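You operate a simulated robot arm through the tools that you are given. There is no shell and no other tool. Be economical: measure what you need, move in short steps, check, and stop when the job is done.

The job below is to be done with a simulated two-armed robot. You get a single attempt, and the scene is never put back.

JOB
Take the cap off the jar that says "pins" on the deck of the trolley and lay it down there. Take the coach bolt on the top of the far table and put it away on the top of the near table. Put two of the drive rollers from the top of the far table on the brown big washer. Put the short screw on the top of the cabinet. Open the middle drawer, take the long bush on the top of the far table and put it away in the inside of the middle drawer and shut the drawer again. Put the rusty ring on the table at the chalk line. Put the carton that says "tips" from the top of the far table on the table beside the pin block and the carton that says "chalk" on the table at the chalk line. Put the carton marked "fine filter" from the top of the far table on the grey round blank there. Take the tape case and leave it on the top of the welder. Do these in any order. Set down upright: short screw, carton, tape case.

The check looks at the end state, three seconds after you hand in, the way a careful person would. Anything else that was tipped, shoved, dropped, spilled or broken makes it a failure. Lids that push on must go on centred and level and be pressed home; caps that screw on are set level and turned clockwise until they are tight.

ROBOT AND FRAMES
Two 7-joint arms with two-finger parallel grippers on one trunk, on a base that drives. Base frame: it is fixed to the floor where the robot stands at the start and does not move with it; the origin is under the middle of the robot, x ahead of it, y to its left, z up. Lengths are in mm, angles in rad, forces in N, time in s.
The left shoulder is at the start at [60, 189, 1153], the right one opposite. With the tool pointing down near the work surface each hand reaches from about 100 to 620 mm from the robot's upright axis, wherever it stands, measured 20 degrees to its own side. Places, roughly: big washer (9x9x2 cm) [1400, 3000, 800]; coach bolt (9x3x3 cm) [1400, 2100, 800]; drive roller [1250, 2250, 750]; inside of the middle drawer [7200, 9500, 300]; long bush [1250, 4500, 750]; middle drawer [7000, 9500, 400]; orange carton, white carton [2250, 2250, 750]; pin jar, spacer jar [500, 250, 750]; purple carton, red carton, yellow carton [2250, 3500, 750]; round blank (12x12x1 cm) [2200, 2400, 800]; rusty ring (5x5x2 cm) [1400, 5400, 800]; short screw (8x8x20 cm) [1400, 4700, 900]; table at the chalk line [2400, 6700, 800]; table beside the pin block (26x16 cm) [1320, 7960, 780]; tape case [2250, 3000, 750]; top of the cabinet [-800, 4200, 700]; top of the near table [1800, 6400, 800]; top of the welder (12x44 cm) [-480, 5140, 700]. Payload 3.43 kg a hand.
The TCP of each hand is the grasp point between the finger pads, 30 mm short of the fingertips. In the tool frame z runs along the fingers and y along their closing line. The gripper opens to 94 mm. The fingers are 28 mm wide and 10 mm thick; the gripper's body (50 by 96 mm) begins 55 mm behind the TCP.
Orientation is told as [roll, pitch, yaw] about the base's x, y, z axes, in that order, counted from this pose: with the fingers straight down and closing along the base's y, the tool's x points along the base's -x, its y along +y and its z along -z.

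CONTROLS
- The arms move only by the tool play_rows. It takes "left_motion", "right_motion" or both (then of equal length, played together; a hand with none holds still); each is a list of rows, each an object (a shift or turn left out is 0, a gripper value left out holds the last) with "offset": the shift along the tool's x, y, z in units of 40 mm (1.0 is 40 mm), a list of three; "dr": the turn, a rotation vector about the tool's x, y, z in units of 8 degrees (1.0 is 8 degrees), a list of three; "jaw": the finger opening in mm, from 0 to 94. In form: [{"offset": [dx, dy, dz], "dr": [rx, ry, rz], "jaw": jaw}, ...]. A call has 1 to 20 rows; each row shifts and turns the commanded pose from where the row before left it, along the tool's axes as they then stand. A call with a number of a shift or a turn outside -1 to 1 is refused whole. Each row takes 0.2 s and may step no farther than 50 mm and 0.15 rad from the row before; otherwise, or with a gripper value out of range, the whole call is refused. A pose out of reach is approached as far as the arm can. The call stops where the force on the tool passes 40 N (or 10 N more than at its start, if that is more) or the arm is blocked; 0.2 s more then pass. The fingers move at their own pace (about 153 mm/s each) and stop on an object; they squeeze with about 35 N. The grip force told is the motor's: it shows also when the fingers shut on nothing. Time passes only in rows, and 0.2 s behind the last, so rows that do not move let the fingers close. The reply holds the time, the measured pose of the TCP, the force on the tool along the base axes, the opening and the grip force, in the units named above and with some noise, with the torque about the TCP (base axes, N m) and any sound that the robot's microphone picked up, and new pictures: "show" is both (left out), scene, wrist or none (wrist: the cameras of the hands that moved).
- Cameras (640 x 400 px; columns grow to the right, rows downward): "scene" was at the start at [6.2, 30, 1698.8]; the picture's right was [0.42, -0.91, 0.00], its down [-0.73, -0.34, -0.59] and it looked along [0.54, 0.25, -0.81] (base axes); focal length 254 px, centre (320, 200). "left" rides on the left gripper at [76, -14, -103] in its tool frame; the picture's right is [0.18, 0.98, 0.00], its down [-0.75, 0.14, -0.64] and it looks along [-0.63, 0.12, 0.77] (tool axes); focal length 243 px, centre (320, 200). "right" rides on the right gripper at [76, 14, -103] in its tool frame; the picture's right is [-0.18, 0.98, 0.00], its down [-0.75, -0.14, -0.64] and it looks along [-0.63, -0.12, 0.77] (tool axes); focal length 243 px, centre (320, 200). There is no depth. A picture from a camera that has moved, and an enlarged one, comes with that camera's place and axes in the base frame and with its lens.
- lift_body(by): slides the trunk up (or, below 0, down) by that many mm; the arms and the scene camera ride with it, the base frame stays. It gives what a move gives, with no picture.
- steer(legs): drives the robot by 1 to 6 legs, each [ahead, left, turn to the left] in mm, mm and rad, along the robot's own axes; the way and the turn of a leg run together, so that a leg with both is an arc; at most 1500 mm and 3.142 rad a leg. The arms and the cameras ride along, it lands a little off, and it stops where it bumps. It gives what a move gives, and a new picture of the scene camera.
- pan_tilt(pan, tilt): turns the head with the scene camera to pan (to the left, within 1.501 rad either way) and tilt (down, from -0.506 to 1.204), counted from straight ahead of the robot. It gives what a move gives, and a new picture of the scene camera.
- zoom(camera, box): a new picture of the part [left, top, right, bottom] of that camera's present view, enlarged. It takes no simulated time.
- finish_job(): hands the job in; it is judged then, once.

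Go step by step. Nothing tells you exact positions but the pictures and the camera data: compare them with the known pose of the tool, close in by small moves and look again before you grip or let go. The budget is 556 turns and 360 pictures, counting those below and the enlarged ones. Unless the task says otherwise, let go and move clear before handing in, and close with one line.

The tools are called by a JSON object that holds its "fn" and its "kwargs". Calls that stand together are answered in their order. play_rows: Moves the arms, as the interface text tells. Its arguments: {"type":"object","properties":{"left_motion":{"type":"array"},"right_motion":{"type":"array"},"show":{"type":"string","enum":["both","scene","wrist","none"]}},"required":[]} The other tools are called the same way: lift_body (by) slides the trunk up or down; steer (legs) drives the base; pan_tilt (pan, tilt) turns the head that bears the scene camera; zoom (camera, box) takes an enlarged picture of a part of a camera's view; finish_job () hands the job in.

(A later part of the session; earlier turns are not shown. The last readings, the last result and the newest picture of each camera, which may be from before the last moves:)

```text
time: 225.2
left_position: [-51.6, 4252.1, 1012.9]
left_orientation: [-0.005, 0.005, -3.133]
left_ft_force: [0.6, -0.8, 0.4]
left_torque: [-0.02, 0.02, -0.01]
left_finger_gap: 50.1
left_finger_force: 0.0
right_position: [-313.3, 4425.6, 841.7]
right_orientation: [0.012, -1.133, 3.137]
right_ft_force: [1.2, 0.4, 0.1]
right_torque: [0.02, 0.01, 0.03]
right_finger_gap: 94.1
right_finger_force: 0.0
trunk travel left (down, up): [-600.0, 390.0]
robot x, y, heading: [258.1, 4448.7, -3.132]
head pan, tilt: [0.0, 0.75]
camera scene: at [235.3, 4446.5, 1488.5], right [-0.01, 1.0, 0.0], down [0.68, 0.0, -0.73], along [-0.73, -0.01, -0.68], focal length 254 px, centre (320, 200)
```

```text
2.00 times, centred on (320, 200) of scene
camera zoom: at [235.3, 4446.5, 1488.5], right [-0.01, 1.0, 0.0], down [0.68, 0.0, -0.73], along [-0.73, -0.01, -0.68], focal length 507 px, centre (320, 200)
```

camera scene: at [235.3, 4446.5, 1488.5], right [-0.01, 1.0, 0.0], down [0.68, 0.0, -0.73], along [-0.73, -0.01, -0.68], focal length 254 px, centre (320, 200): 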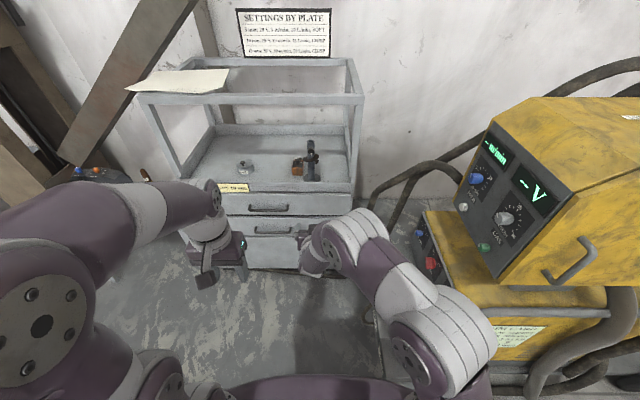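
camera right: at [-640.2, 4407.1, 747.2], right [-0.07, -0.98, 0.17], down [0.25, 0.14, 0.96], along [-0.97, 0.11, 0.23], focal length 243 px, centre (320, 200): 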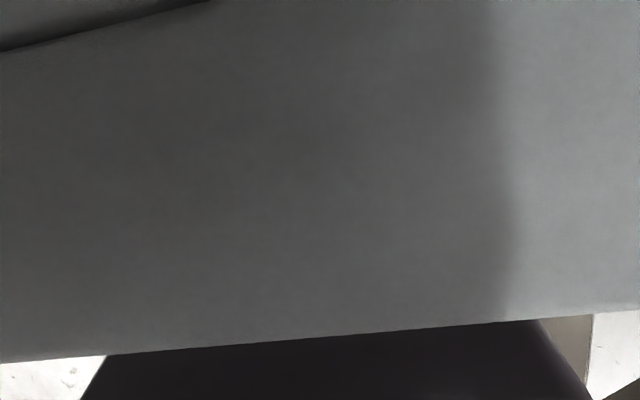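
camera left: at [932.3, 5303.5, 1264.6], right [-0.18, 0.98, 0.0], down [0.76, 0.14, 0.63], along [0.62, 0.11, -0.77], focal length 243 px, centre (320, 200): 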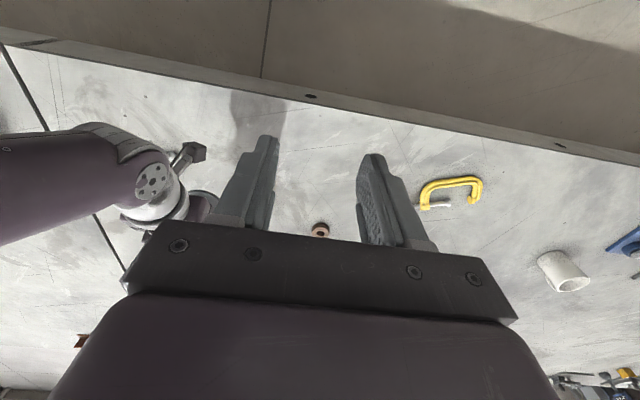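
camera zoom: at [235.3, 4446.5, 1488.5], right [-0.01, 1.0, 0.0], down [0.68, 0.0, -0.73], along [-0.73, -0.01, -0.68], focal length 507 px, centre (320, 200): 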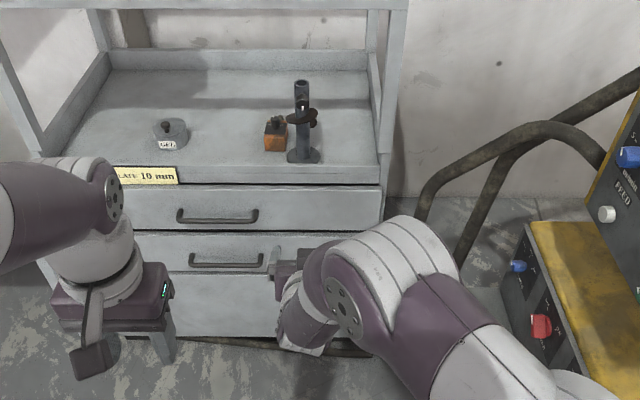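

The short screw stands upright on the cabinet. Next the bush: raise the trunk, turn back to the table (through -y), and restore the right hand.

{"fn": "lift_body", "kwargs": {"by": 225}}

{"fn": "steer", "kwargs": {"legs": [[0, 0, 1.57], [0, 0, 1.56]]}}

{"fn": "play_rows", "kwargs": {"right_motion": [{"dr": [0, 1, 0]}, {"dr": [0, 1, 0]}, {"dr": [0, 1, 0]}, {"dr": [0, 1, 0]}, {"dr": [0, 1, 0]}, {"dr": [0, 1, 0]}, {"dr": [0, 1, 0]}, {"dr": [0, 1, 0]}, {"offset": [0.8, -0.5, -0.2]}, {"offset": [0.8, -0.5, -0.2]}, {"offset": [0.8, -0.5, -0.2]}, {"offset": [0.8, -0.5, -0.2]}, {"offset": [0.8, -0.5, -0.2]}, {"offset": [0.8, -0.5, 0]}], "show": "none"}}

```text
time: 227.5
left_position: [-50.7, 4251.7, 1237.2]
left_orientation: [-0.005, 0.006, -3.132]
left_ft_force: [0.8, -0.5, -0.8]
left_torque: [-0.01, -0.02, 0.02]
left_finger_gap: 50.0
left_finger_force: 0.0
right_position: [-314.0, 4424.3, 1066.4]
right_orientation: [0.013, -1.133, 3.137]
right_ft_force: [0.2, -0.3, -0.3]
right_torque: [-0.03, -0.02, 0.01]
right_finger_gap: 93.9
right_finger_force: 0.1
trunk travel left (down, up): [-825.0, 165.0]
robot x, y, heading: [259.4, 4447.0, -3.131]
head pan, tilt: [0.0, 0.75]
```

```text
time: 235.5
left_position: [570.0, 4638.9, 1239.0]
left_orientation: [-0.004, 0.005, -0.001]
left_ft_force: [0.6, 0.0, -0.9]
left_torque: [0.02, 0.0, 0.01]
left_finger_gap: 50.1
left_finger_force: 0.0
right_position: [828.8, 4464.2, 1066.2]
right_orientation: [0.015, -1.132, -0.018]
right_ft_force: [-0.4, 0.0, 0.2]
right_torque: [0.0, 0.0, 0.01]
right_finger_gap: 94.2
right_finger_force: 0.1
trunk travel left (down, up): [-825.0, 165.0]
robot x, y, heading: [259.5, 4447.2, -0.003]
head pan, tilt: [0.0, 0.75]
camera scene: at [280.4, 4446.6, 1713.5], right [0.0, -1.0, 0.0], down [-0.68, 0.0, -0.73], along [0.73, 0.0, -0.68], focal length 254 px, centre (320, 200)
```

scene: 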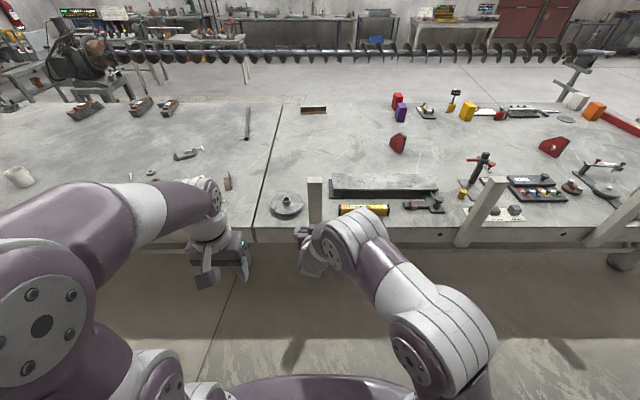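

```text
time: 238.5
left_position: [568.9, 4638.6, 1238.2]
left_orientation: [-0.004, 0.002, -0.002]
left_ft_force: [0.0, 0.1, 0.5]
left_torque: [0.01, -0.03, -0.01]
left_finger_gap: 49.9
left_finger_force: 0.0
right_position: [608.2, 4333.9, 1029.9]
right_orientation: [0.004, -0.299, -0.007]
right_ft_force: [-0.9, 0.2, 0.3]
right_torque: [-0.03, -0.02, -0.01]
right_finger_gap: 93.9
right_finger_force: 0.1
right hand out of reach, approached as far as the arm can: row 6, 7, 8
trunk travel left (down, up): [-825.0, 165.0]
robot x, y, heading: [258.1, 4448.8, -0.006]
head pan, tilt: [0.0, 0.75]
```

{"fn": "play_rows", "kwargs": {"right_motion": [{"dr": [0, 1, 0], "offset": [0, 0, -0.5]}, {"dr": [0, 1, 0], "offset": [0, 0, -0.8]}, {"dr": [0, 0.15, 0], "offset": [0, -0.5, -0.8]}, {"offset": [0, -0.5, -0.8]}, {"offset": [0, -0.5, -0.8]}, {"offset": [0, -0.5, -0.5]}], "show": "none"}}

{"fn": "steer", "kwargs": {"legs": [[0, 121, 0], [400, 0, 0]]}}

```text
time: 239.9
left_position: [572.4, 4638.8, 1237.6]
left_orientation: [-0.005, 0.007, -0.002]
left_ft_force: [0.1, -0.2, -0.6]
left_torque: [0.02, 0.02, 0.01]
left_finger_gap: 49.9
left_finger_force: 0.0
right_position: [628.4, 4286.2, 1062.8]
right_orientation: [-0.016, -0.207, -0.01]
right_ft_force: [0.4, 0.0, -0.3]
right_torque: [-0.01, 0.01, 0.01]
right_finger_gap: 94.3
right_finger_force: 0.1
right hand out of reach, approached as far as the arm can: row 1, 2, 3, 4, 5, 6
trunk travel left (down, up): [-825.0, 165.0]
robot x, y, heading: [258.8, 4446.9, -0.005]
head pan, tilt: [0.0, 0.75]
```

```text
time: 243.3
left_position: [969.8, 4757.5, 1236.9]
left_orientation: [-0.006, 0.004, -0.005]
left_ft_force: [0.3, 0.4, -0.1]
left_torque: [-0.02, 0.01, -0.01]
left_finger_gap: 50.3
left_finger_force: 0.0
right_position: [1024.6, 4404.4, 1064.1]
right_orientation: [-0.017, -0.21, -0.012]
right_ft_force: [0.6, 0.0, 0.2]
right_torque: [0.0, 0.04, 0.0]
right_finger_gap: 93.9
right_finger_force: 0.0
trunk travel left (down, up): [-825.0, 165.0]
robot x, y, heading: [656.7, 4564.7, -0.005]
head pan, tilt: [0.0, 0.75]
camera scene: at [678.7, 4565.4, 1713.5], right [-0.01, -1.0, 0.0], down [-0.68, 0.01, -0.73], along [0.73, -0.01, -0.68], focal length 254 px, centre (320, 200)
```

scene: 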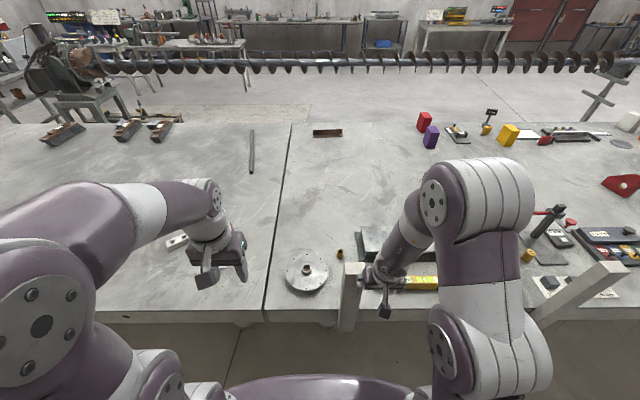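

{"fn": "play_rows", "kwargs": {"right_motion": [{"offset": [0, -0.9, 0]}, {"offset": [0, -0.9, 0]}, {"offset": [0, -0.9, 0]}, {"offset": [0, -0.3, -0.9]}, {"offset": [0, 0, -0.9], "dr": [0, 0.7, 0]}, {"offset": [0, 0, -0.9], "dr": [0, 0.7, 0]}], "show": "none"}}

{"fn": "zoom", "kwargs": {"camera": "scene", "box": [270, 210, 420, 310]}}

```text
time: 244.7
left_position: [969.9, 4757.6, 1238.1]
left_orientation: [-0.005, 0.005, -0.005]
left_ft_force: [-0.3, -0.8, 0.7]
left_torque: [-0.01, -0.01, 0.0]
left_finger_gap: 50.2
left_finger_force: 0.0
right_position: [1004.4, 4293.4, 1172.0]
right_orientation: [-0.02, -0.014, -0.015]
right_ft_force: [-0.3, -0.3, -0.4]
right_torque: [0.0, -0.02, -0.02]
right_finger_gap: 93.9
right_finger_force: 0.1
right hand out of reach, approached as far as the arm can: row 2
trunk travel left (down, up): [-825.0, 165.0]
robot x, y, heading: [655.9, 4565.8, -0.011]
head pan, tilt: [0.0, 0.75]
```

```text
4.00 times, centred on (345, 260) of scene
camera zoom: at [678.5, 4565.5, 1713.5], right [-0.01, -1.0, 0.0], down [-0.68, 0.01, -0.73], along [0.73, -0.01, -0.68], focal length 1014 px, centre (220, -40)
```

zoom: 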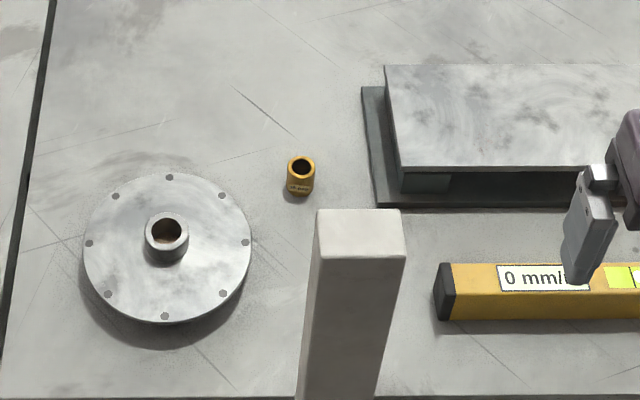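

{"fn": "zoom", "kwargs": {"camera": "scene", "box": [332, 244, 352, 264]}}

{"fn": "zoom", "kwargs": {"camera": "scene", "box": [505, 230, 565, 280]}}

```text
16.00 times, centred on (342, 254) of scene
camera zoom: at [678.5, 4565.5, 1713.5], right [-0.01, -1.0, 0.0], down [-0.68, 0.01, -0.73], along [0.73, -0.01, -0.68], focal length 4057 px, centre (-32, -664)
```

zoom: 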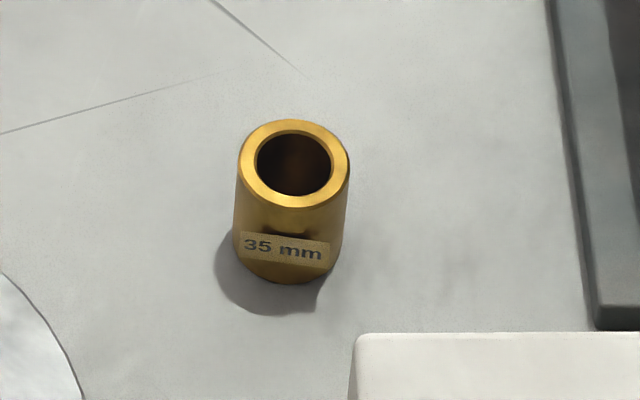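

```text
8.00 times, centred on (535, 255) of scene
camera zoom: at [678.5, 4565.5, 1713.5], right [-0.01, -1.0, 0.0], down [-0.68, 0.01, -0.73], along [0.73, -0.01, -0.68], focal length 2028 px, centre (-1400, -240)
```

zoom: 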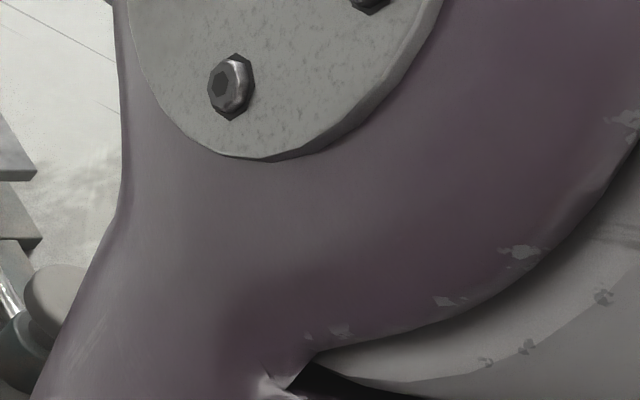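

The bush is marked 35 mm. I noticed a second brass piece near (1300, 3690); check its marking to be sure which is the long one.

{"fn": "pan_tilt", "kwargs": {"pan": -0.93, "tilt": 0.7}}

```text
time: 245.9
left_position: [969.0, 4755.8, 1237.0]
left_orientation: [-0.006, 0.006, -0.005]
left_ft_force: [0.4, -0.2, -0.3]
left_torque: [-0.01, 0.03, 0.01]
left_finger_gap: 50.0
left_finger_force: 0.1
right_position: [1005.3, 4292.7, 1171.1]
right_orientation: [-0.018, -0.012, -0.015]
right_ft_force: [0.3, -1.3, -0.3]
right_torque: [-0.01, 0.01, 0.0]
right_finger_gap: 94.1
right_finger_force: 0.1
trunk travel left (down, up): [-825.0, 165.0]
robot x, y, heading: [653.6, 4574.1, -0.005]
head pan, tilt: [-0.93, 0.7]
camera scene: at [645.9, 4497.7, 1717.8], right [-0.81, -0.59, 0.0], down [-0.38, 0.52, -0.76], along [0.45, -0.62, -0.64], focal length 254 px, centre (320, 200)
```

scene: 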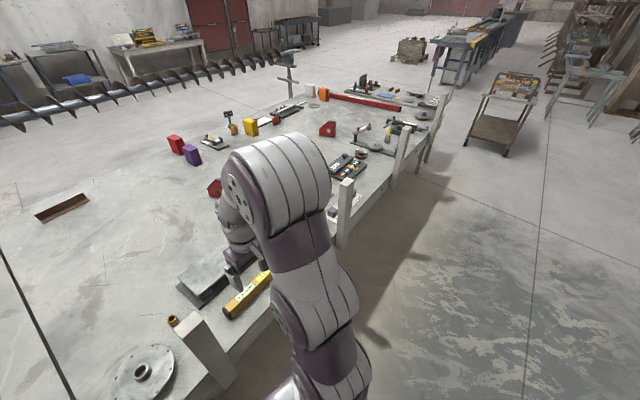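

The coarse place listed for the long bush (y≈4500) matches this 35 mm one. Turn the head back and drive closer.

{"fn": "pan_tilt", "kwargs": {"pan": 0.0, "tilt": 0.85}}

{"fn": "steer", "kwargs": {"legs": [[170, 0, 0.005]]}}

{"fn": "play_rows", "kwargs": {"left_motion": [{"offset": [-0.7, -0.9, 0.1]}, {"offset": [-0.7, -0.9, 0.1]}, {"offset": [-0.5, -1, 0.2]}, {"offset": [-0.4, -1, 0.3]}, {"offset": [-0.4, -1, 0.3]}, {"offset": [-0.4, -0.9, 0.5]}, {"offset": [-0.3, -0.6, 0.9]}, {"offset": [-0.3, 0, 1]}, {"offset": [0, 0, 1]}, {"offset": [0, 0, 1]}], "show": "both"}}

```text
time: 247.1
left_position: [969.4, 4756.8, 1237.7]
left_orientation: [-0.005, 0.005, -0.005]
left_ft_force: [0.3, 0.1, -0.3]
left_torque: [-0.01, 0.01, 0.01]
left_finger_gap: 50.0
left_finger_force: 0.1
right_position: [1004.4, 4293.5, 1171.7]
right_orientation: [-0.018, -0.013, -0.016]
right_ft_force: [-1.4, -0.1, 0.4]
right_torque: [0.03, -0.04, 0.02]
right_finger_gap: 93.9
right_finger_force: 0.0
trunk travel left (down, up): [-825.0, 165.0]
robot x, y, heading: [656.9, 4567.0, -0.005]
head pan, tilt: [0.0, 0.85]
camera scene: at [673.9, 4565.4, 1705.5], right [-0.01, -1.0, 0.0], down [-0.75, 0.01, -0.66], along [0.66, -0.01, -0.75], focal length 254 px, centre (320, 200)
```

scene: 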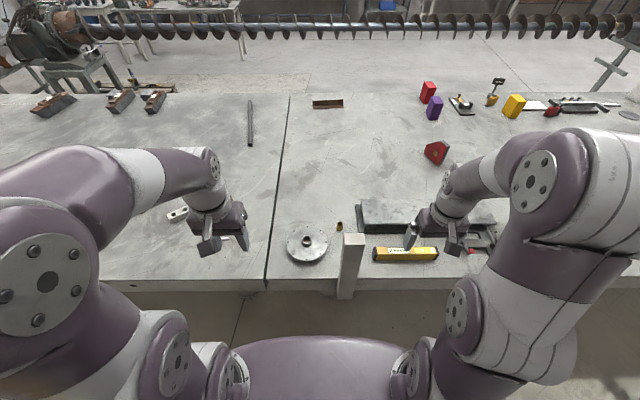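

```text
time: 248.6
left_position: [1135.1, 4758.1, 1237.9]
left_orientation: [-0.006, 0.004, 0.002]
left_ft_force: [-0.7, -0.8, 0.3]
left_torque: [0.0, -0.01, 0.0]
left_finger_gap: 50.1
left_finger_force: 0.0
right_position: [1173.8, 4294.4, 1171.4]
right_orientation: [-0.017, -0.017, -0.007]
right_ft_force: [-0.6, -0.3, 0.6]
right_torque: [0.01, 0.02, 0.0]
right_finger_gap: 93.8
right_finger_force: 0.0
trunk travel left (down, up): [-825.0, 165.0]
robot x, y, heading: [826.9, 4566.1, -0.004]
head pan, tilt: [0.0, 0.85]
camera scene: at [839.7, 4564.8, 1705.6], right [0.0, -1.0, 0.0], down [-0.75, 0.0, -0.66], along [0.66, 0.0, -0.75], focal length 254 px, centre (320, 200)
```

scene: 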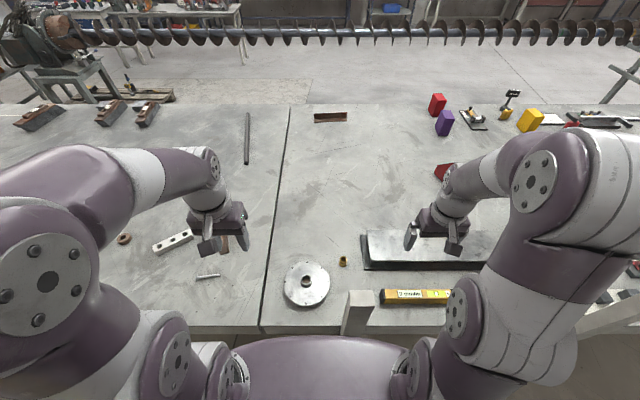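

```text
time: 250.8
left_position: [1280.5, 4506.1, 1016.4]
left_orientation: [-0.005, 0.006, 0.0]
left_ft_force: [0.1, -0.6, -0.9]
left_torque: [0.01, 0.01, 0.02]
left_finger_gap: 50.0
left_finger_force: 0.1
left hand out of reach, approached as far as the arm can: row 5
right_position: [1177.3, 4294.3, 1172.5]
right_orientation: [-0.018, -0.015, -0.008]
right_ft_force: [-0.5, -0.6, -0.7]
right_torque: [-0.01, 0.01, 0.03]
right_finger_gap: 94.2
right_finger_force: 0.1
trunk travel left (down, up): [-825.0, 165.0]
robot x, y, heading: [829.6, 4568.3, 0.001]
head pan, tilt: [0.0, 0.85]
camera scene: at [843.6, 4564.1, 1705.5], right [0.0, -1.0, 0.0], down [-0.75, 0.0, -0.66], along [0.66, 0.0, -0.75], focal length 254 px, centre (320, 200)
camera left: at [1205.4, 4494.3, 1119.5], right [-0.19, 0.98, 0.0], down [0.76, 0.15, 0.64], along [0.63, 0.11, -0.77], focal length 243 px, centre (320, 200)
```

scene: 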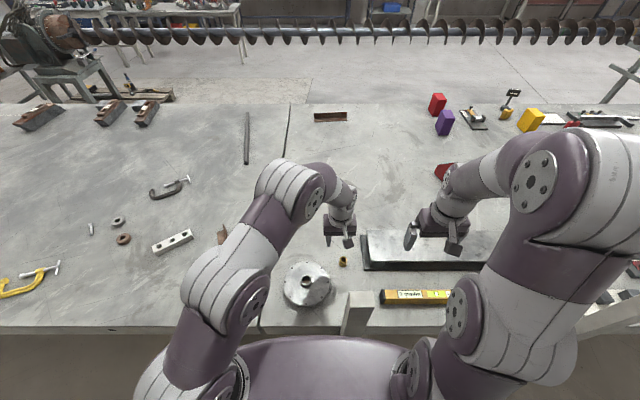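
left: 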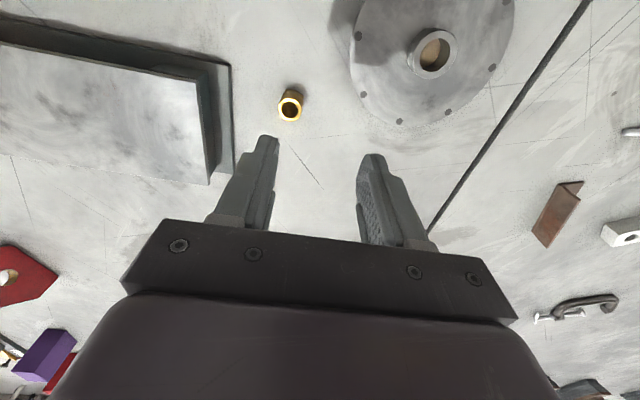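

Bush top at about (1313, 4474). Move over and descend.

{"fn": "play_rows", "kwargs": {"left_motion": [{"offset": [-0.4, -0.4, 0.5]}, {"offset": [-0.41, -0.4, 0.7]}, {"offset": [0, 0, 1]}, {"offset": [0, 0, 1]}], "show": "wrist"}}

```text
time: 251.8
left_position: [1313.2, 4471.5, 890.1]
left_orientation: [-0.007, 0.007, 0.004]
left_ft_force: [0.1, 0.2, 0.5]
left_torque: [-0.01, -0.02, -0.01]
left_finger_gap: 50.0
left_finger_force: 0.1
right_position: [1177.2, 4294.0, 1171.8]
right_orientation: [-0.017, -0.015, -0.008]
right_ft_force: [0.0, 0.0, 0.0]
right_torque: [0.0, -0.03, 0.01]
right_finger_gap: 94.1
right_finger_force: 0.0
trunk travel left (down, up): [-825.0, 165.0]
robot x, y, heading: [817.6, 4565.9, 0.003]
head pan, tilt: [0.0, 0.85]
camera left: at [1237.6, 4459.9, 993.6], right [-0.19, 0.98, -0.01], down [0.76, 0.15, 0.64], along [0.63, 0.11, -0.77], focal length 243 px, centre (320, 200)
```

left: 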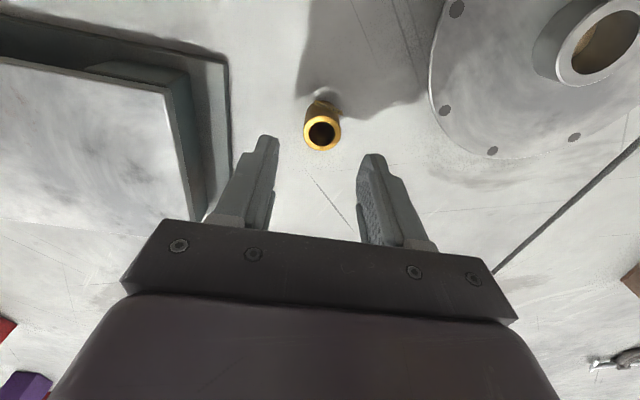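

{"fn": "play_rows", "kwargs": {"left_motion": [{"offset": [-0.05, 0.06, 1]}, {"offset": [0, 0, 0.9]}, {"jaw": 10}, {"jaw": 10}, {"jaw": 10}], "show": "wrist"}}

```text
time: 253.0
left_position: [1311.6, 4476.1, 815.0]
left_orientation: [-0.003, 0.005, 0.002]
left_ft_force: [0.2, -0.5, -0.7]
left_torque: [-0.01, -0.01, -0.01]
left_finger_gap: 28.5
left_finger_force: 35.0
right_position: [1176.1, 4294.6, 1170.1]
right_orientation: [-0.017, -0.013, -0.006]
right_ft_force: [-0.2, 0.0, 0.0]
right_torque: [0.01, -0.02, -0.01]
right_finger_gap: 93.9
right_finger_force: 0.1
trunk travel left (down, up): [-825.0, 165.0]
robot x, y, heading: [825.3, 4564.1, 0.001]
head pan, tilt: [0.0, 0.85]
camera left: at [1237.5, 4464.1, 918.5], right [-0.19, 0.98, 0.0], down [0.76, 0.15, 0.64], along [0.63, 0.11, -0.77], focal length 243 px, centre (320, 200)
```

left: 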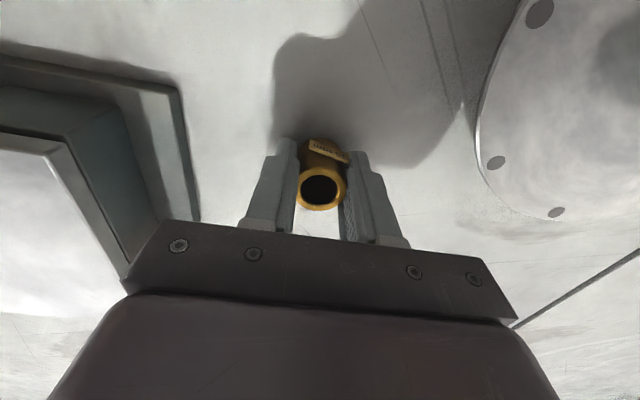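

Bush gripped. Lift, retract the left arm, and drive to the rusty ring.

{"fn": "play_rows", "kwargs": {"left_motion": [{"offset": [0, 0, -1]}, {"offset": [0, 0, -1]}, {"offset": [0, 0, -1]}, {"offset": [0, 0, -1]}, {"offset": [0, 0, -1]}, {"offset": [0, 0, -1]}, {"offset": [0, 0, -1]}, {"offset": [0, 0, -1]}, {"offset": [0.3, 0.8, -0.5]}, {"offset": [0.3, 1, 0]}, {"offset": [0.3, 1, 0]}, {"offset": [0.3, 1, 0]}, {"offset": [0.3, 1, 0]}, {"offset": [0.3, 1, 0]}, {"offset": [0.3, 1, 0]}, {"offset": [0.3, 1, 0]}], "show": "none"}}

{"fn": "steer", "kwargs": {"legs": [[-60, 1010, 0]]}}

```text
time: 256.4
left_position: [1203.0, 4802.8, 1139.2]
left_orientation: [-0.006, 0.004, -0.001]
left_ft_force: [0.2, 0.0, -1.0]
left_torque: [-0.03, -0.01, -0.03]
left_finger_gap: 29.1
left_finger_force: 35.5
left hand out of reach, approached as far as the arm can: row 8
right_position: [1174.8, 4296.1, 1171.6]
right_orientation: [-0.019, -0.014, -0.01]
right_ft_force: [0.4, 0.2, -0.3]
right_torque: [-0.04, 0.02, -0.01]
right_finger_gap: 94.0
right_finger_force: 0.1
trunk travel left (down, up): [-825.0, 165.0]
robot x, y, heading: [826.4, 4567.2, -0.002]
head pan, tilt: [0.0, 0.85]
```

```text
time: 261.6
left_position: [1146.3, 5806.7, 1139.6]
left_orientation: [-0.005, 0.006, 0.0]
left_ft_force: [-0.5, -1.0, -1.8]
left_torque: [0.01, 0.01, 0.04]
left_finger_gap: 28.3
left_finger_force: 35.0
right_position: [1117.1, 5302.1, 1171.5]
right_orientation: [-0.018, -0.013, -0.011]
right_ft_force: [-0.1, -0.3, 0.3]
right_torque: [0.04, -0.03, -0.03]
right_finger_gap: 93.9
right_finger_force: 0.0
trunk travel left (down, up): [-825.0, 165.0]
robot x, y, heading: [765.8, 5574.6, -0.005]
head pan, tilt: [0.0, 0.85]
camera scene: at [784.9, 5572.7, 1705.5], right [0.0, -1.0, 0.0], down [-0.75, 0.0, -0.66], along [0.66, 0.0, -0.75], focal length 254 px, centre (320, 200)
```

scene: 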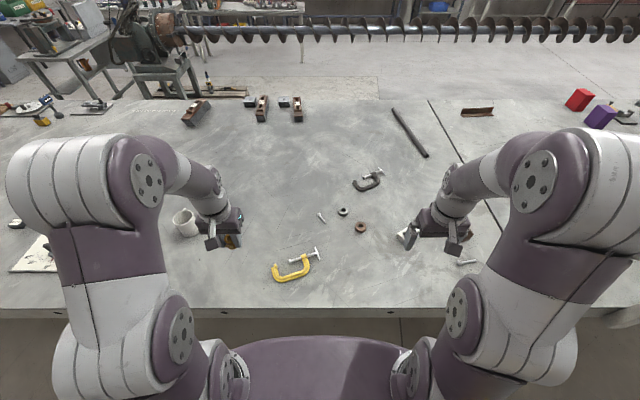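

{"fn": "steer", "kwargs": {"legs": [[85, 0, 0.004]]}}

{"fn": "play_rows", "kwargs": {"right_motion": [{"offset": [-0.81, 0.33, 0.5], "jaw": 75}, {"offset": [-0.81, 0.33, 0.7]}, {"offset": [-0.81, 0.33, 0.7]}, {"offset": [-0.81, 0.33, 0.7]}, {"offset": [-0.81, 0.33, 0.7]}, {"offset": [-0.81, 0.33, 0.7]}, {"offset": [-0.81, 0.33, 0.7]}, {"dr": [-0.13, 0.09, -0.08]}], "show": "wrist"}}

```text
time: 262.7
left_position: [1231.0, 5809.7, 1140.1]
left_orientation: [-0.006, 0.004, 0.001]
left_ft_force: [-0.7, -0.7, -0.8]
left_torque: [0.03, 0.01, 0.0]
left_finger_gap: 28.5
left_finger_force: 35.3
right_position: [1203.3, 5302.9, 1172.3]
right_orientation: [-0.016, -0.016, -0.008]
right_ft_force: [-0.3, -0.1, 0.7]
right_torque: [-0.01, -0.03, -0.03]
right_finger_gap: 94.0
right_finger_force: 0.1
trunk travel left (down, up): [-825.0, 165.0]
robot x, y, heading: [855.7, 5575.7, -0.003]
head pan, tilt: [0.0, 0.85]
camera scene: at [869.3, 5572.8, 1705.5], right [0.0, -1.0, 0.0], down [-0.75, 0.0, -0.66], along [0.66, 0.0, -0.75], focal length 254 px, centre (320, 200)
```

scene: 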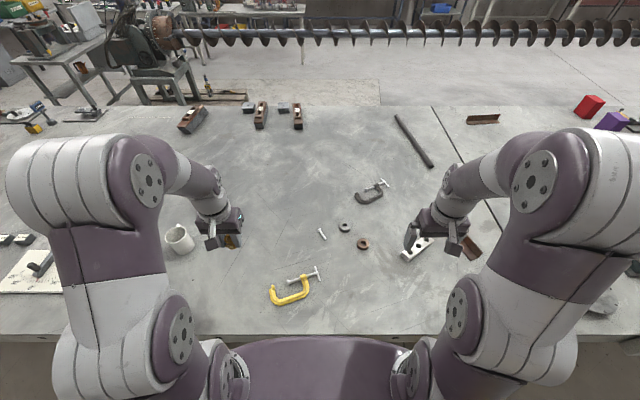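

```text
time: 264.5
left_position: [1232.0, 5809.9, 1138.4]
left_orientation: [-0.007, 0.005, 0.003]
left_ft_force: [0.5, -0.6, -1.6]
left_torque: [0.01, 0.02, 0.02]
left_finger_gap: 28.9
left_finger_force: 35.1
right_position: [1432.8, 5389.2, 982.1]
right_orientation: [0.002, 0.0, 0.004]
right_ft_force: [-0.5, -1.2, -0.6]
right_torque: [-0.04, -0.01, 0.0]
right_finger_gap: 75.1
right_finger_force: 0.1
trunk travel left (down, up): [-825.0, 165.0]
robot x, y, heading: [853.4, 5574.2, -0.003]
head pan, tilt: [0.0, 0.85]
camera right: at [1357.5, 5402.7, 1084.3], right [0.18, 0.98, 0.0], down [0.75, -0.14, 0.64], along [0.63, -0.12, -0.77], focal length 243 px, centre (320, 200)
```

right: 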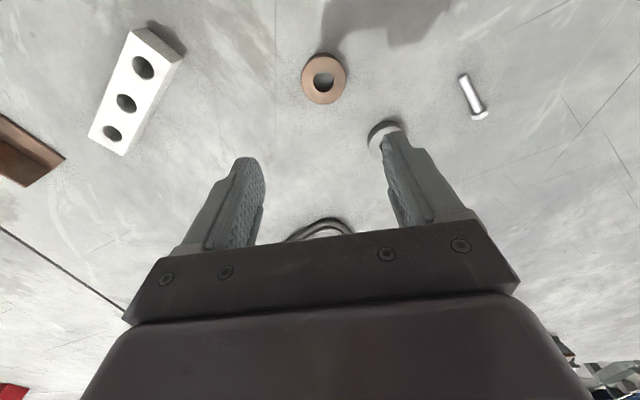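

{"fn": "play_rows", "kwargs": {"right_motion": [{"offset": [0.14, 0.1, 1]}, {"offset": [0, 0, 1]}, {"offset": [0, 0, 1]}, {"offset": [0, 0, 1]}, {"offset": [0, 0, 0.15]}], "show": "wrist"}}

```text
time: 265.7
left_position: [1230.9, 5809.9, 1139.5]
left_orientation: [-0.006, 0.006, 0.001]
left_ft_force: [-0.3, -0.5, -1.9]
left_torque: [0.0, 0.0, -0.01]
left_finger_gap: 28.5
left_finger_force: 34.7
right_position: [1429.0, 5394.5, 820.6]
right_orientation: [0.0, -0.004, 0.004]
right_ft_force: [-0.7, 0.2, 0.8]
right_torque: [-0.03, -0.02, 0.04]
right_finger_gap: 74.9
right_finger_force: 0.2
trunk travel left (down, up): [-825.0, 165.0]
robot x, y, heading: [854.5, 5571.9, 0.001]
head pan, tilt: [0.0, 0.85]
camera right: at [1352.5, 5409.0, 921.0], right [0.18, 0.98, 0.0], down [0.75, -0.14, 0.64], along [0.63, -0.12, -0.77], focal length 243 px, centre (320, 200)
```

right: 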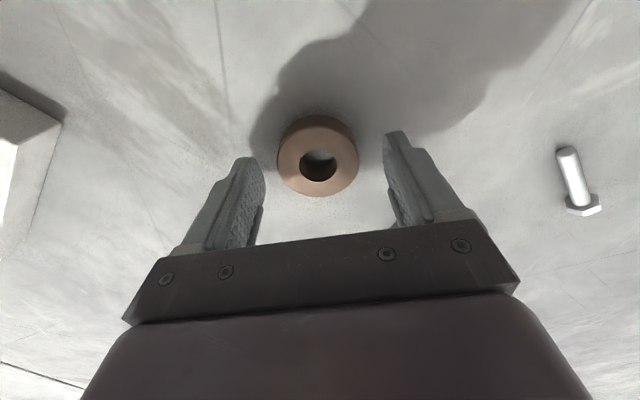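

{"fn": "play_rows", "kwargs": {"right_motion": [{"offset": [0.06, 0, 0.2]}, {"jaw": 30}, {"jaw": 30}, {"jaw": 30}, {"offset": [0, 0, -1]}], "show": "wrist"}}

```text
time: 266.9
left_position: [1231.8, 5808.7, 1139.0]
left_orientation: [-0.008, 0.002, 0.001]
left_ft_force: [-0.8, 0.2, -0.8]
left_torque: [0.0, -0.02, 0.01]
left_finger_gap: 28.8
left_finger_force: 35.1
right_position: [1424.9, 5393.6, 850.7]
right_orientation: [-0.001, -0.001, 0.002]
right_ft_force: [-0.2, 0.5, -1.4]
right_torque: [-0.04, 0.0, 0.01]
right_finger_gap: 49.2
right_finger_force: 34.9
trunk travel left (down, up): [-825.0, 165.0]
robot x, y, heading: [857.4, 5574.3, -0.002]
head pan, tilt: [0.0, 0.85]
camera right: at [1349.0, 5408.7, 953.1], right [0.18, 0.98, 0.0], down [0.75, -0.14, 0.64], along [0.63, -0.12, -0.77], focal length 243 px, centre (320, 200)
```

right: 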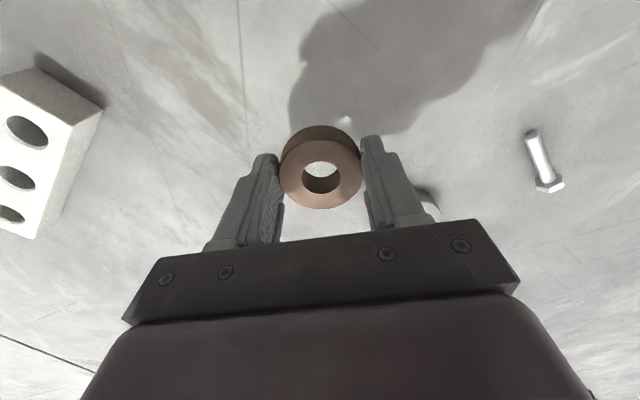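

Rusty ring held. Lift, retract, and drive along the aisle toward the +y end to look around.

{"fn": "play_rows", "kwargs": {"right_motion": [{"offset": [0, 0, -1]}, {"offset": [0, 0, -1]}, {"offset": [0, 0, -1]}, {"offset": [0, 0, -1]}, {"offset": [0, 0, -1]}, {"offset": [0, 0, -1]}, {"offset": [1, 0, -0.7]}, {"offset": [1, -0.3, -0.5]}, {"offset": [1, -0.3, 0]}, {"offset": [1, -0.3, 0]}, {"offset": [1, -0.3, 0]}], "show": "none"}}

{"fn": "steer", "kwargs": {"legs": [[-300, 0, 0], [0, 1500, 0], [0, 800, 0]]}}

```text
time: 269.3
left_position: [1230.6, 5809.4, 1140.7]
left_orientation: [-0.005, 0.002, 0.003]
left_ft_force: [0.7, 0.4, -1.2]
left_torque: [-0.04, -0.01, 0.02]
left_finger_gap: 28.7
left_finger_force: 35.4
right_position: [1223.7, 5343.9, 1139.1]
right_orientation: [0.001, -0.004, 0.003]
right_ft_force: [-1.0, 0.0, -2.6]
right_torque: [-0.01, 0.03, -0.03]
right_finger_gap: 49.4
right_finger_force: 34.8
trunk travel left (down, up): [-825.0, 165.0]
robot x, y, heading: [851.6, 5570.6, -0.002]
head pan, tilt: [0.0, 0.85]
```

```text
time: 282.3
left_position: [908.5, 8114.3, 1139.8]
left_orientation: [-0.006, 0.005, 0.007]
left_ft_force: [-0.3, -0.4, -1.5]
left_torque: [-0.07, 0.0, 0.02]
left_finger_gap: 28.8
left_finger_force: 35.0
right_position: [906.9, 7650.5, 1139.6]
right_orientation: [0.001, -0.002, 0.01]
right_ft_force: [0.4, -0.7, -1.3]
right_torque: [-0.02, 0.01, -0.03]
right_finger_gap: 49.3
right_finger_force: 34.8
trunk travel left (down, up): [-825.0, 165.0]
robot x, y, heading: [532.0, 7877.3, 0.005]
head pan, tilt: [0.0, 0.85]
camera scene: at [549.3, 7875.7, 1705.5], right [0.01, -1.0, 0.0], down [-0.75, 0.0, -0.66], along [0.66, 0.0, -0.75], focal length 254 px, centre (320, 200)
```

scene: 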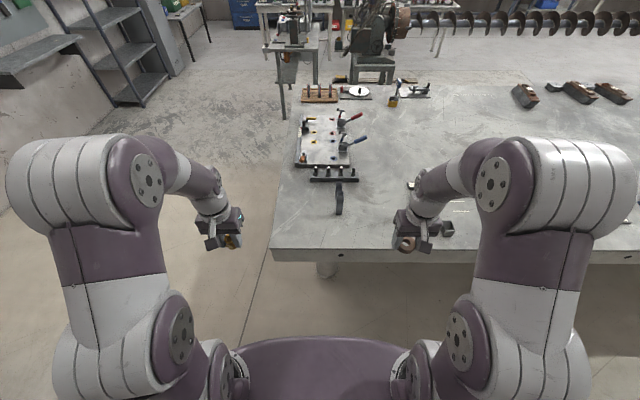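

{"fn": "pan_tilt", "kwargs": {"pan": 0.15, "tilt": 0.4}}

{"fn": "zoom", "kwargs": {"camera": "scene", "box": [160, 60, 480, 260]}}

```text
time: 283.2
left_position: [908.4, 8115.3, 1139.8]
left_orientation: [-0.006, 0.005, 0.01]
left_ft_force: [0.0, -0.2, -1.1]
left_torque: [0.01, -0.02, 0.0]
left_finger_gap: 28.5
left_finger_force: 34.7
right_position: [905.6, 7651.3, 1138.4]
right_orientation: [0.002, -0.003, 0.01]
right_ft_force: [-0.5, 0.0, -1.9]
right_torque: [-0.01, 0.03, 0.02]
right_finger_gap: 49.4
right_finger_force: 35.2
trunk travel left (down, up): [-825.0, 165.0]
robot x, y, heading: [531.9, 7875.4, 0.007]
head pan, tilt: [0.15, 0.4]
camera scene: at [562.7, 7890.0, 1744.5], right [0.16, -0.99, 0.0], down [-0.39, -0.06, -0.92], along [0.91, 0.14, -0.39], focal length 254 px, centre (320, 200)
```

scene: 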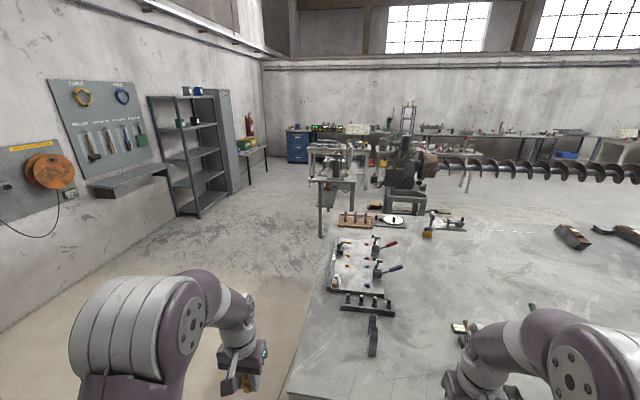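

```text
2.00 times, centred on (320, 160) of scene
camera zoom: at [562.7, 7890.0, 1744.5], right [0.16, -0.99, 0.0], down [-0.39, -0.06, -0.92], along [0.91, 0.14, -0.39], focal length 507 px, centre (320, 280)
```

zoom: 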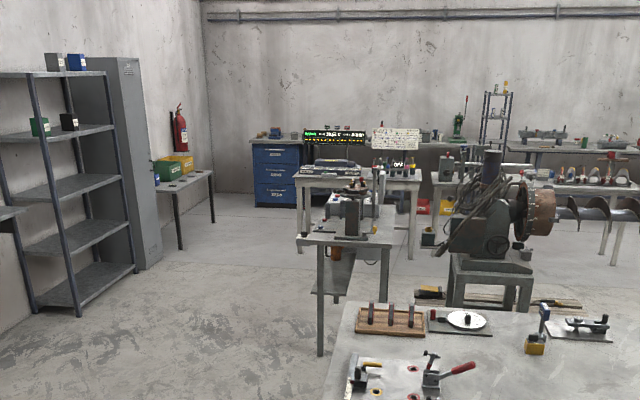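

The blue drawer cabinet is visible at about (7100, 9500), and the way around the table's end is clear. First place the ring: go round the +y end to the +x side.

{"fn": "steer", "kwargs": {"legs": [[0, 880, 0], [1500, 0, 0], [930, 0, 0], [0, 0, 1.57], [0, 0, 1.565]]}}

```text
time: 307.2
left_position: [2618.9, 8521.0, 1138.7]
left_orientation: [-0.005, 0.006, -3.102]
left_ft_force: [0.3, -0.3, 0.0]
left_torque: [0.02, -0.02, 0.04]
left_finger_gap: 28.6
left_finger_force: 35.3
right_position: [2606.8, 8985.3, 1138.2]
right_orientation: [0.001, -0.003, -3.099]
right_ft_force: [-0.1, 0.2, -1.9]
right_torque: [0.0, -0.02, 0.0]
right_finger_gap: 49.2
right_finger_force: 34.9
trunk travel left (down, up): [-825.0, 165.0]
robot x, y, heading: [2990.2, 8771.4, -3.105]
head pan, tilt: [0.15, 0.4]
camera scene: at [2956.5, 8754.4, 1744.6], right [-0.19, 0.98, 0.0], down [0.38, 0.07, -0.92], along [-0.9, -0.17, -0.39], focal length 254 px, centre (320, 200)
```

scene: 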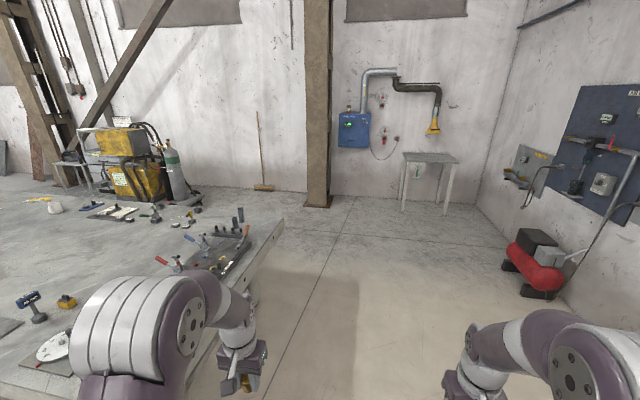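

{"fn": "pan_tilt", "kwargs": {"pan": 1.3, "tilt": 0.6}}

```text
time: 308.6
left_position: [2617.5, 8520.3, 1139.3]
left_orientation: [-0.006, 0.005, -3.102]
left_ft_force: [0.3, -0.9, -2.0]
left_torque: [-0.02, 0.02, 0.01]
left_finger_gap: 28.7
left_finger_force: 35.0
right_position: [2607.0, 8984.7, 1138.7]
right_orientation: [0.0, -0.002, -3.1]
right_ft_force: [-0.4, -0.3, -2.1]
right_torque: [-0.02, 0.0, -0.03]
right_finger_gap: 49.2
right_finger_force: 35.2
trunk travel left (down, up): [-825.0, 165.0]
robot x, y, heading: [2986.3, 8769.6, -3.103]
head pan, tilt: [1.3, 0.6]
camera scene: at [3027.0, 8685.6, 1726.4], right [-0.97, 0.23, 0.0], down [0.13, 0.55, -0.83], along [-0.19, -0.8, -0.56], focal length 254 px, centre (320, 200)
```

scene: 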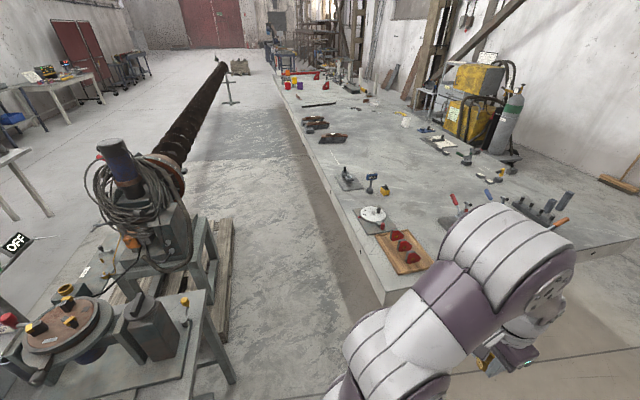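

The aisle between the table edge (x≈2590) and the machine stand (x≈3290) is passable at x≈2850. Go along to y≈6750.

{"fn": "steer", "kwargs": {"legs": [[0, 0, -0.037], [136, 0, 0], [0, 1000, 0], [0, 1000, 0]]}}

{"fn": "pan_tilt", "kwargs": {"pan": 0.0, "tilt": 0.8}}

```text
time: 320.0
left_position: [2428.1, 6524.6, 1139.1]
left_orientation: [-0.006, 0.005, 3.117]
left_ft_force: [-0.3, 0.2, -1.0]
left_torque: [0.02, -0.01, 0.0]
left_finger_gap: 28.7
left_finger_force: 35.4
right_position: [2444.9, 6988.8, 1138.7]
right_orientation: [0.003, -0.002, 3.119]
right_ft_force: [0.1, 0.3, -1.4]
right_torque: [0.01, -0.01, -0.01]
right_finger_gap: 49.5
right_finger_force: 34.8
trunk travel left (down, up): [-825.0, 165.0]
robot x, y, heading: [2809.3, 6753.9, 3.119]
head pan, tilt: [1.3, 0.6]
camera scene: at [2845.5, 6662.8, 1726.4], right [-0.96, 0.29, 0.0], down [0.17, 0.54, -0.83], along [-0.24, -0.79, -0.56], focal length 254 px, centre (320, 200)
```

scene: 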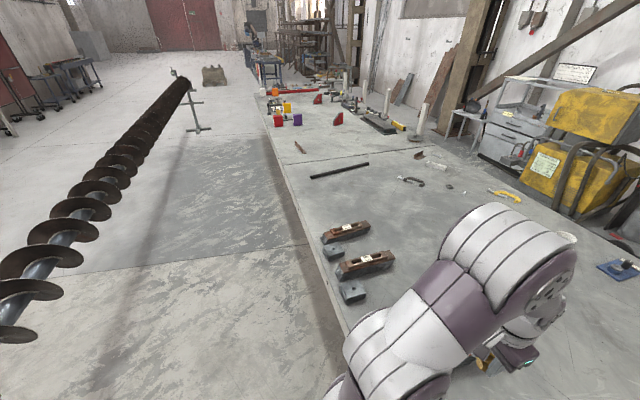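

```text
time: 321.4
left_position: [2427.5, 6523.9, 1139.6]
left_orientation: [-0.006, 0.006, 3.117]
left_ft_force: [0.1, 0.3, -1.0]
left_torque: [0.01, -0.02, -0.01]
left_finger_gap: 28.5
left_finger_force: 35.6
right_position: [2445.6, 6987.5, 1137.8]
right_orientation: [0.0, -0.002, 3.118]
right_ft_force: [0.1, 0.3, -1.9]
right_torque: [-0.02, -0.03, 0.0]
right_finger_gap: 49.4
right_finger_force: 35.1
trunk travel left (down, up): [-825.0, 165.0]
robot x, y, heading: [2814.5, 6749.4, 3.117]
head pan, tilt: [0.0, 0.799]
camera scene: at [2790.7, 6749.0, 1709.5], right [0.03, 1.0, 0.0], down [0.72, -0.02, -0.7], along [-0.7, 0.02, -0.72], focal length 254 px, centre (320, 200)
```

scene: 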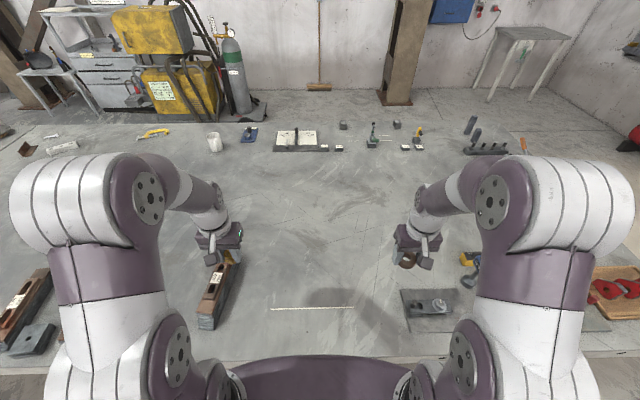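

The chalk line runs from (2427, 6580) to (2430, 6875). Place the rusty ring right at it, about (2412, 6790).

{"fn": "play_rows", "kwargs": {"right_motion": [{"offset": [-0.143, 0.993, 0]}, {"offset": [-0.143, 0.993, 0]}, {"offset": [-0.143, 0.993, 0]}, {"offset": [-0.143, 0.993, 0]}, {"offset": [-0.143, 0.993, 0]}, {"offset": [0, 0, 1]}, {"offset": [0, 0, 1]}, {"offset": [0, 0, 1]}, {"offset": [0, 0, 1]}, {"offset": [0, 0, 1]}, {"offset": [0, 0, 1]}, {"offset": [0, 0, 1]}], "show": "wrist"}}

```text
time: 324.0
left_position: [2425.4, 6522.9, 1139.1]
left_orientation: [-0.005, 0.003, 3.118]
left_ft_force: [-0.2, 0.0, -0.4]
left_torque: [-0.01, 0.01, 0.0]
left_finger_gap: 28.6
left_finger_force: 34.5
right_position: [2410.2, 6788.5, 859.1]
right_orientation: [0.003, -0.001, 3.119]
right_ft_force: [-0.5, -0.1, -1.6]
right_torque: [-0.02, -0.03, -0.01]
right_finger_gap: 49.4
right_finger_force: 35.1
trunk travel left (down, up): [-825.0, 165.0]
robot x, y, heading: [2813.6, 6750.2, 3.118]
head pan, tilt: [0.0, 0.799]
camera right: at [2486.0, 6773.8, 960.9], right [-0.21, -0.98, 0.0], down [-0.75, 0.16, 0.64], along [-0.63, 0.13, -0.77], focal length 243 px, centre (320, 200)
```

right: 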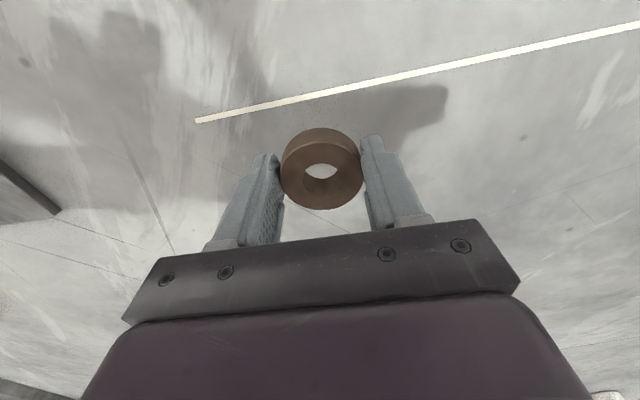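

{"fn": "play_rows", "kwargs": {"right_motion": [{"offset": [0.2, 0, 0.6]}, {"offset": [0, 0, 0.4]}, {"offset": [0, 0, 0.1]}, {"offset": [0, 0, 0.08]}, {}], "show": "none"}}

```text
time: 325.2
left_position: [2427.1, 6524.2, 1138.4]
left_orientation: [-0.006, 0.004, 3.116]
left_ft_force: [1.2, 0.4, -0.8]
left_torque: [-0.02, -0.01, 0.01]
left_finger_gap: 28.4
left_finger_force: 35.1
right_position: [2419.1, 6788.9, 812.2]
right_orientation: [-0.001, -0.001, 3.118]
right_ft_force: [1.8, 0.5, 7.0]
right_torque: [0.16, -0.12, -0.01]
right_finger_gap: 49.2
right_finger_force: 35.0
trunk travel left (down, up): [-825.0, 165.0]
robot x, y, heading: [2810.7, 6746.0, 3.119]
head pan, tilt: [0.0, 0.799]
```

Touching. Release and rise.

{"fn": "play_rows", "kwargs": {"right_motion": [{"jaw": 75}, {"jaw": 75}, {"offset": [0, 0, -0.6]}, {"offset": [0, 0, -1]}, {"offset": [0, 0, -1]}, {"offset": [0, 0, -1]}, {"offset": [0, 0, -1]}, {"offset": [0, 0, -1]}, {"offset": [0, 0, -1]}, {"offset": [0, -1, -0.5]}, {"offset": [0, -1, -0.5]}, {"offset": [0, -1, 0]}, {"offset": [0, -1, 0]}], "show": "scene"}}

```text
time: 328.0
left_position: [2427.6, 6524.2, 1139.0]
left_orientation: [-0.005, 0.006, 3.119]
left_ft_force: [-0.3, -0.2, -0.9]
left_torque: [-0.02, 0.03, 0.0]
left_finger_gap: 28.6
left_finger_force: 35.3
right_position: [2425.0, 6949.9, 1115.6]
right_orientation: [0.003, -0.001, 3.12]
right_ft_force: [-0.9, 0.3, -0.3]
right_torque: [-0.02, 0.01, 0.0]
right_finger_gap: 74.8
right_finger_force: 0.1
trunk travel left (down, up): [-825.0, 165.0]
robot x, y, heading: [2811.6, 6749.0, 3.116]
head pan, tilt: [0.0, 0.799]
camera scene: at [2790.9, 6750.9, 1709.5], right [0.03, 1.0, 0.0], down [0.72, -0.02, -0.7], along [-0.7, 0.02, -0.72], focal length 254 px, centre (320, 200)
```

scene: 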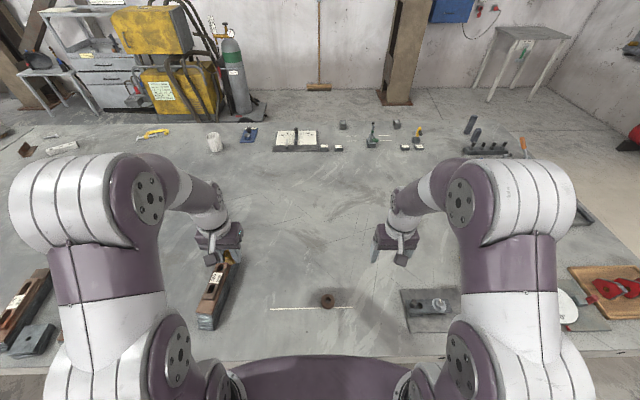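

Ring is at the line. Now head for the drawer cabinet.

{"fn": "steer", "kwargs": {"legs": [[0, -1000, 0], [0, -1050, 0], [0, 0, -1.57], [0, 0, -1.55], [0, 600, 0], [1500, 0, 0]]}}

{"fn": "pan_tilt", "kwargs": {"pan": 0.0, "tilt": 0.45}}

```text
time: 356.0
left_position: [4791.6, 9622.6, 1139.4]
left_orientation: [-0.005, 0.005, 0.008]
left_ft_force: [-1.0, -0.4, -1.0]
left_torque: [-0.02, 0.02, 0.01]
left_finger_gap: 28.4
left_finger_force: 34.8
right_position: [4807.7, 9198.2, 1115.1]
right_orientation: [-0.001, -0.002, 0.009]
right_ft_force: [0.4, 0.8, -0.7]
right_torque: [0.01, 0.01, 0.01]
right_finger_gap: 75.0
right_finger_force: 0.2
trunk travel left (down, up): [-825.0, 165.0]
robot x, y, heading: [4412.4, 9382.6, 0.005]
head pan, tilt: [0.0, 0.799]
camera scene: at [4434.2, 9383.0, 1709.5], right [0.01, -1.0, 0.0], down [-0.72, 0.0, -0.7], along [0.7, 0.0, -0.72], focal length 254 px, centre (320, 200)
```

scene: 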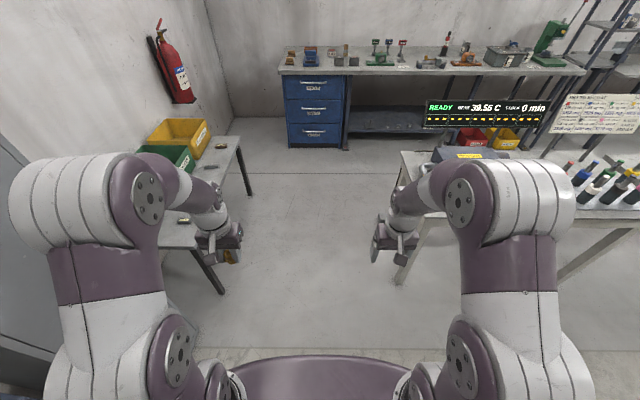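

```text
time: 356.8
left_position: [4791.4, 9621.3, 1140.1]
left_orientation: [-0.005, 0.006, 0.009]
left_ft_force: [0.9, -0.4, -1.5]
left_torque: [0.04, -0.05, -0.01]
left_finger_gap: 28.6
left_finger_force: 34.7
right_position: [4808.8, 9198.1, 1115.0]
right_orientation: [-0.001, -0.003, 0.011]
right_ft_force: [-0.2, 0.6, 0.6]
right_torque: [0.01, 0.02, -0.03]
right_finger_gap: 75.0
right_finger_force: 0.0
trunk travel left (down, up): [-825.0, 165.0]
robot x, y, heading: [4413.1, 9385.8, 0.006]
head pan, tilt: [0.0, 0.45]
camera scene: at [4445.8, 9383.0, 1739.9], right [0.01, -1.0, 0.0], down [-0.44, 0.0, -0.9], along [0.9, 0.01, -0.44], focal length 254 px, centre (320, 200)
```

scene: 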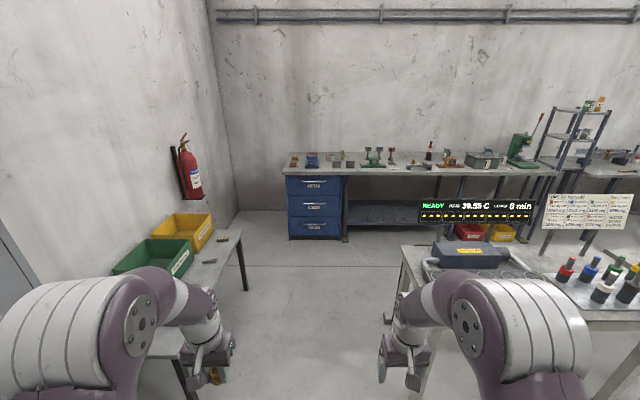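

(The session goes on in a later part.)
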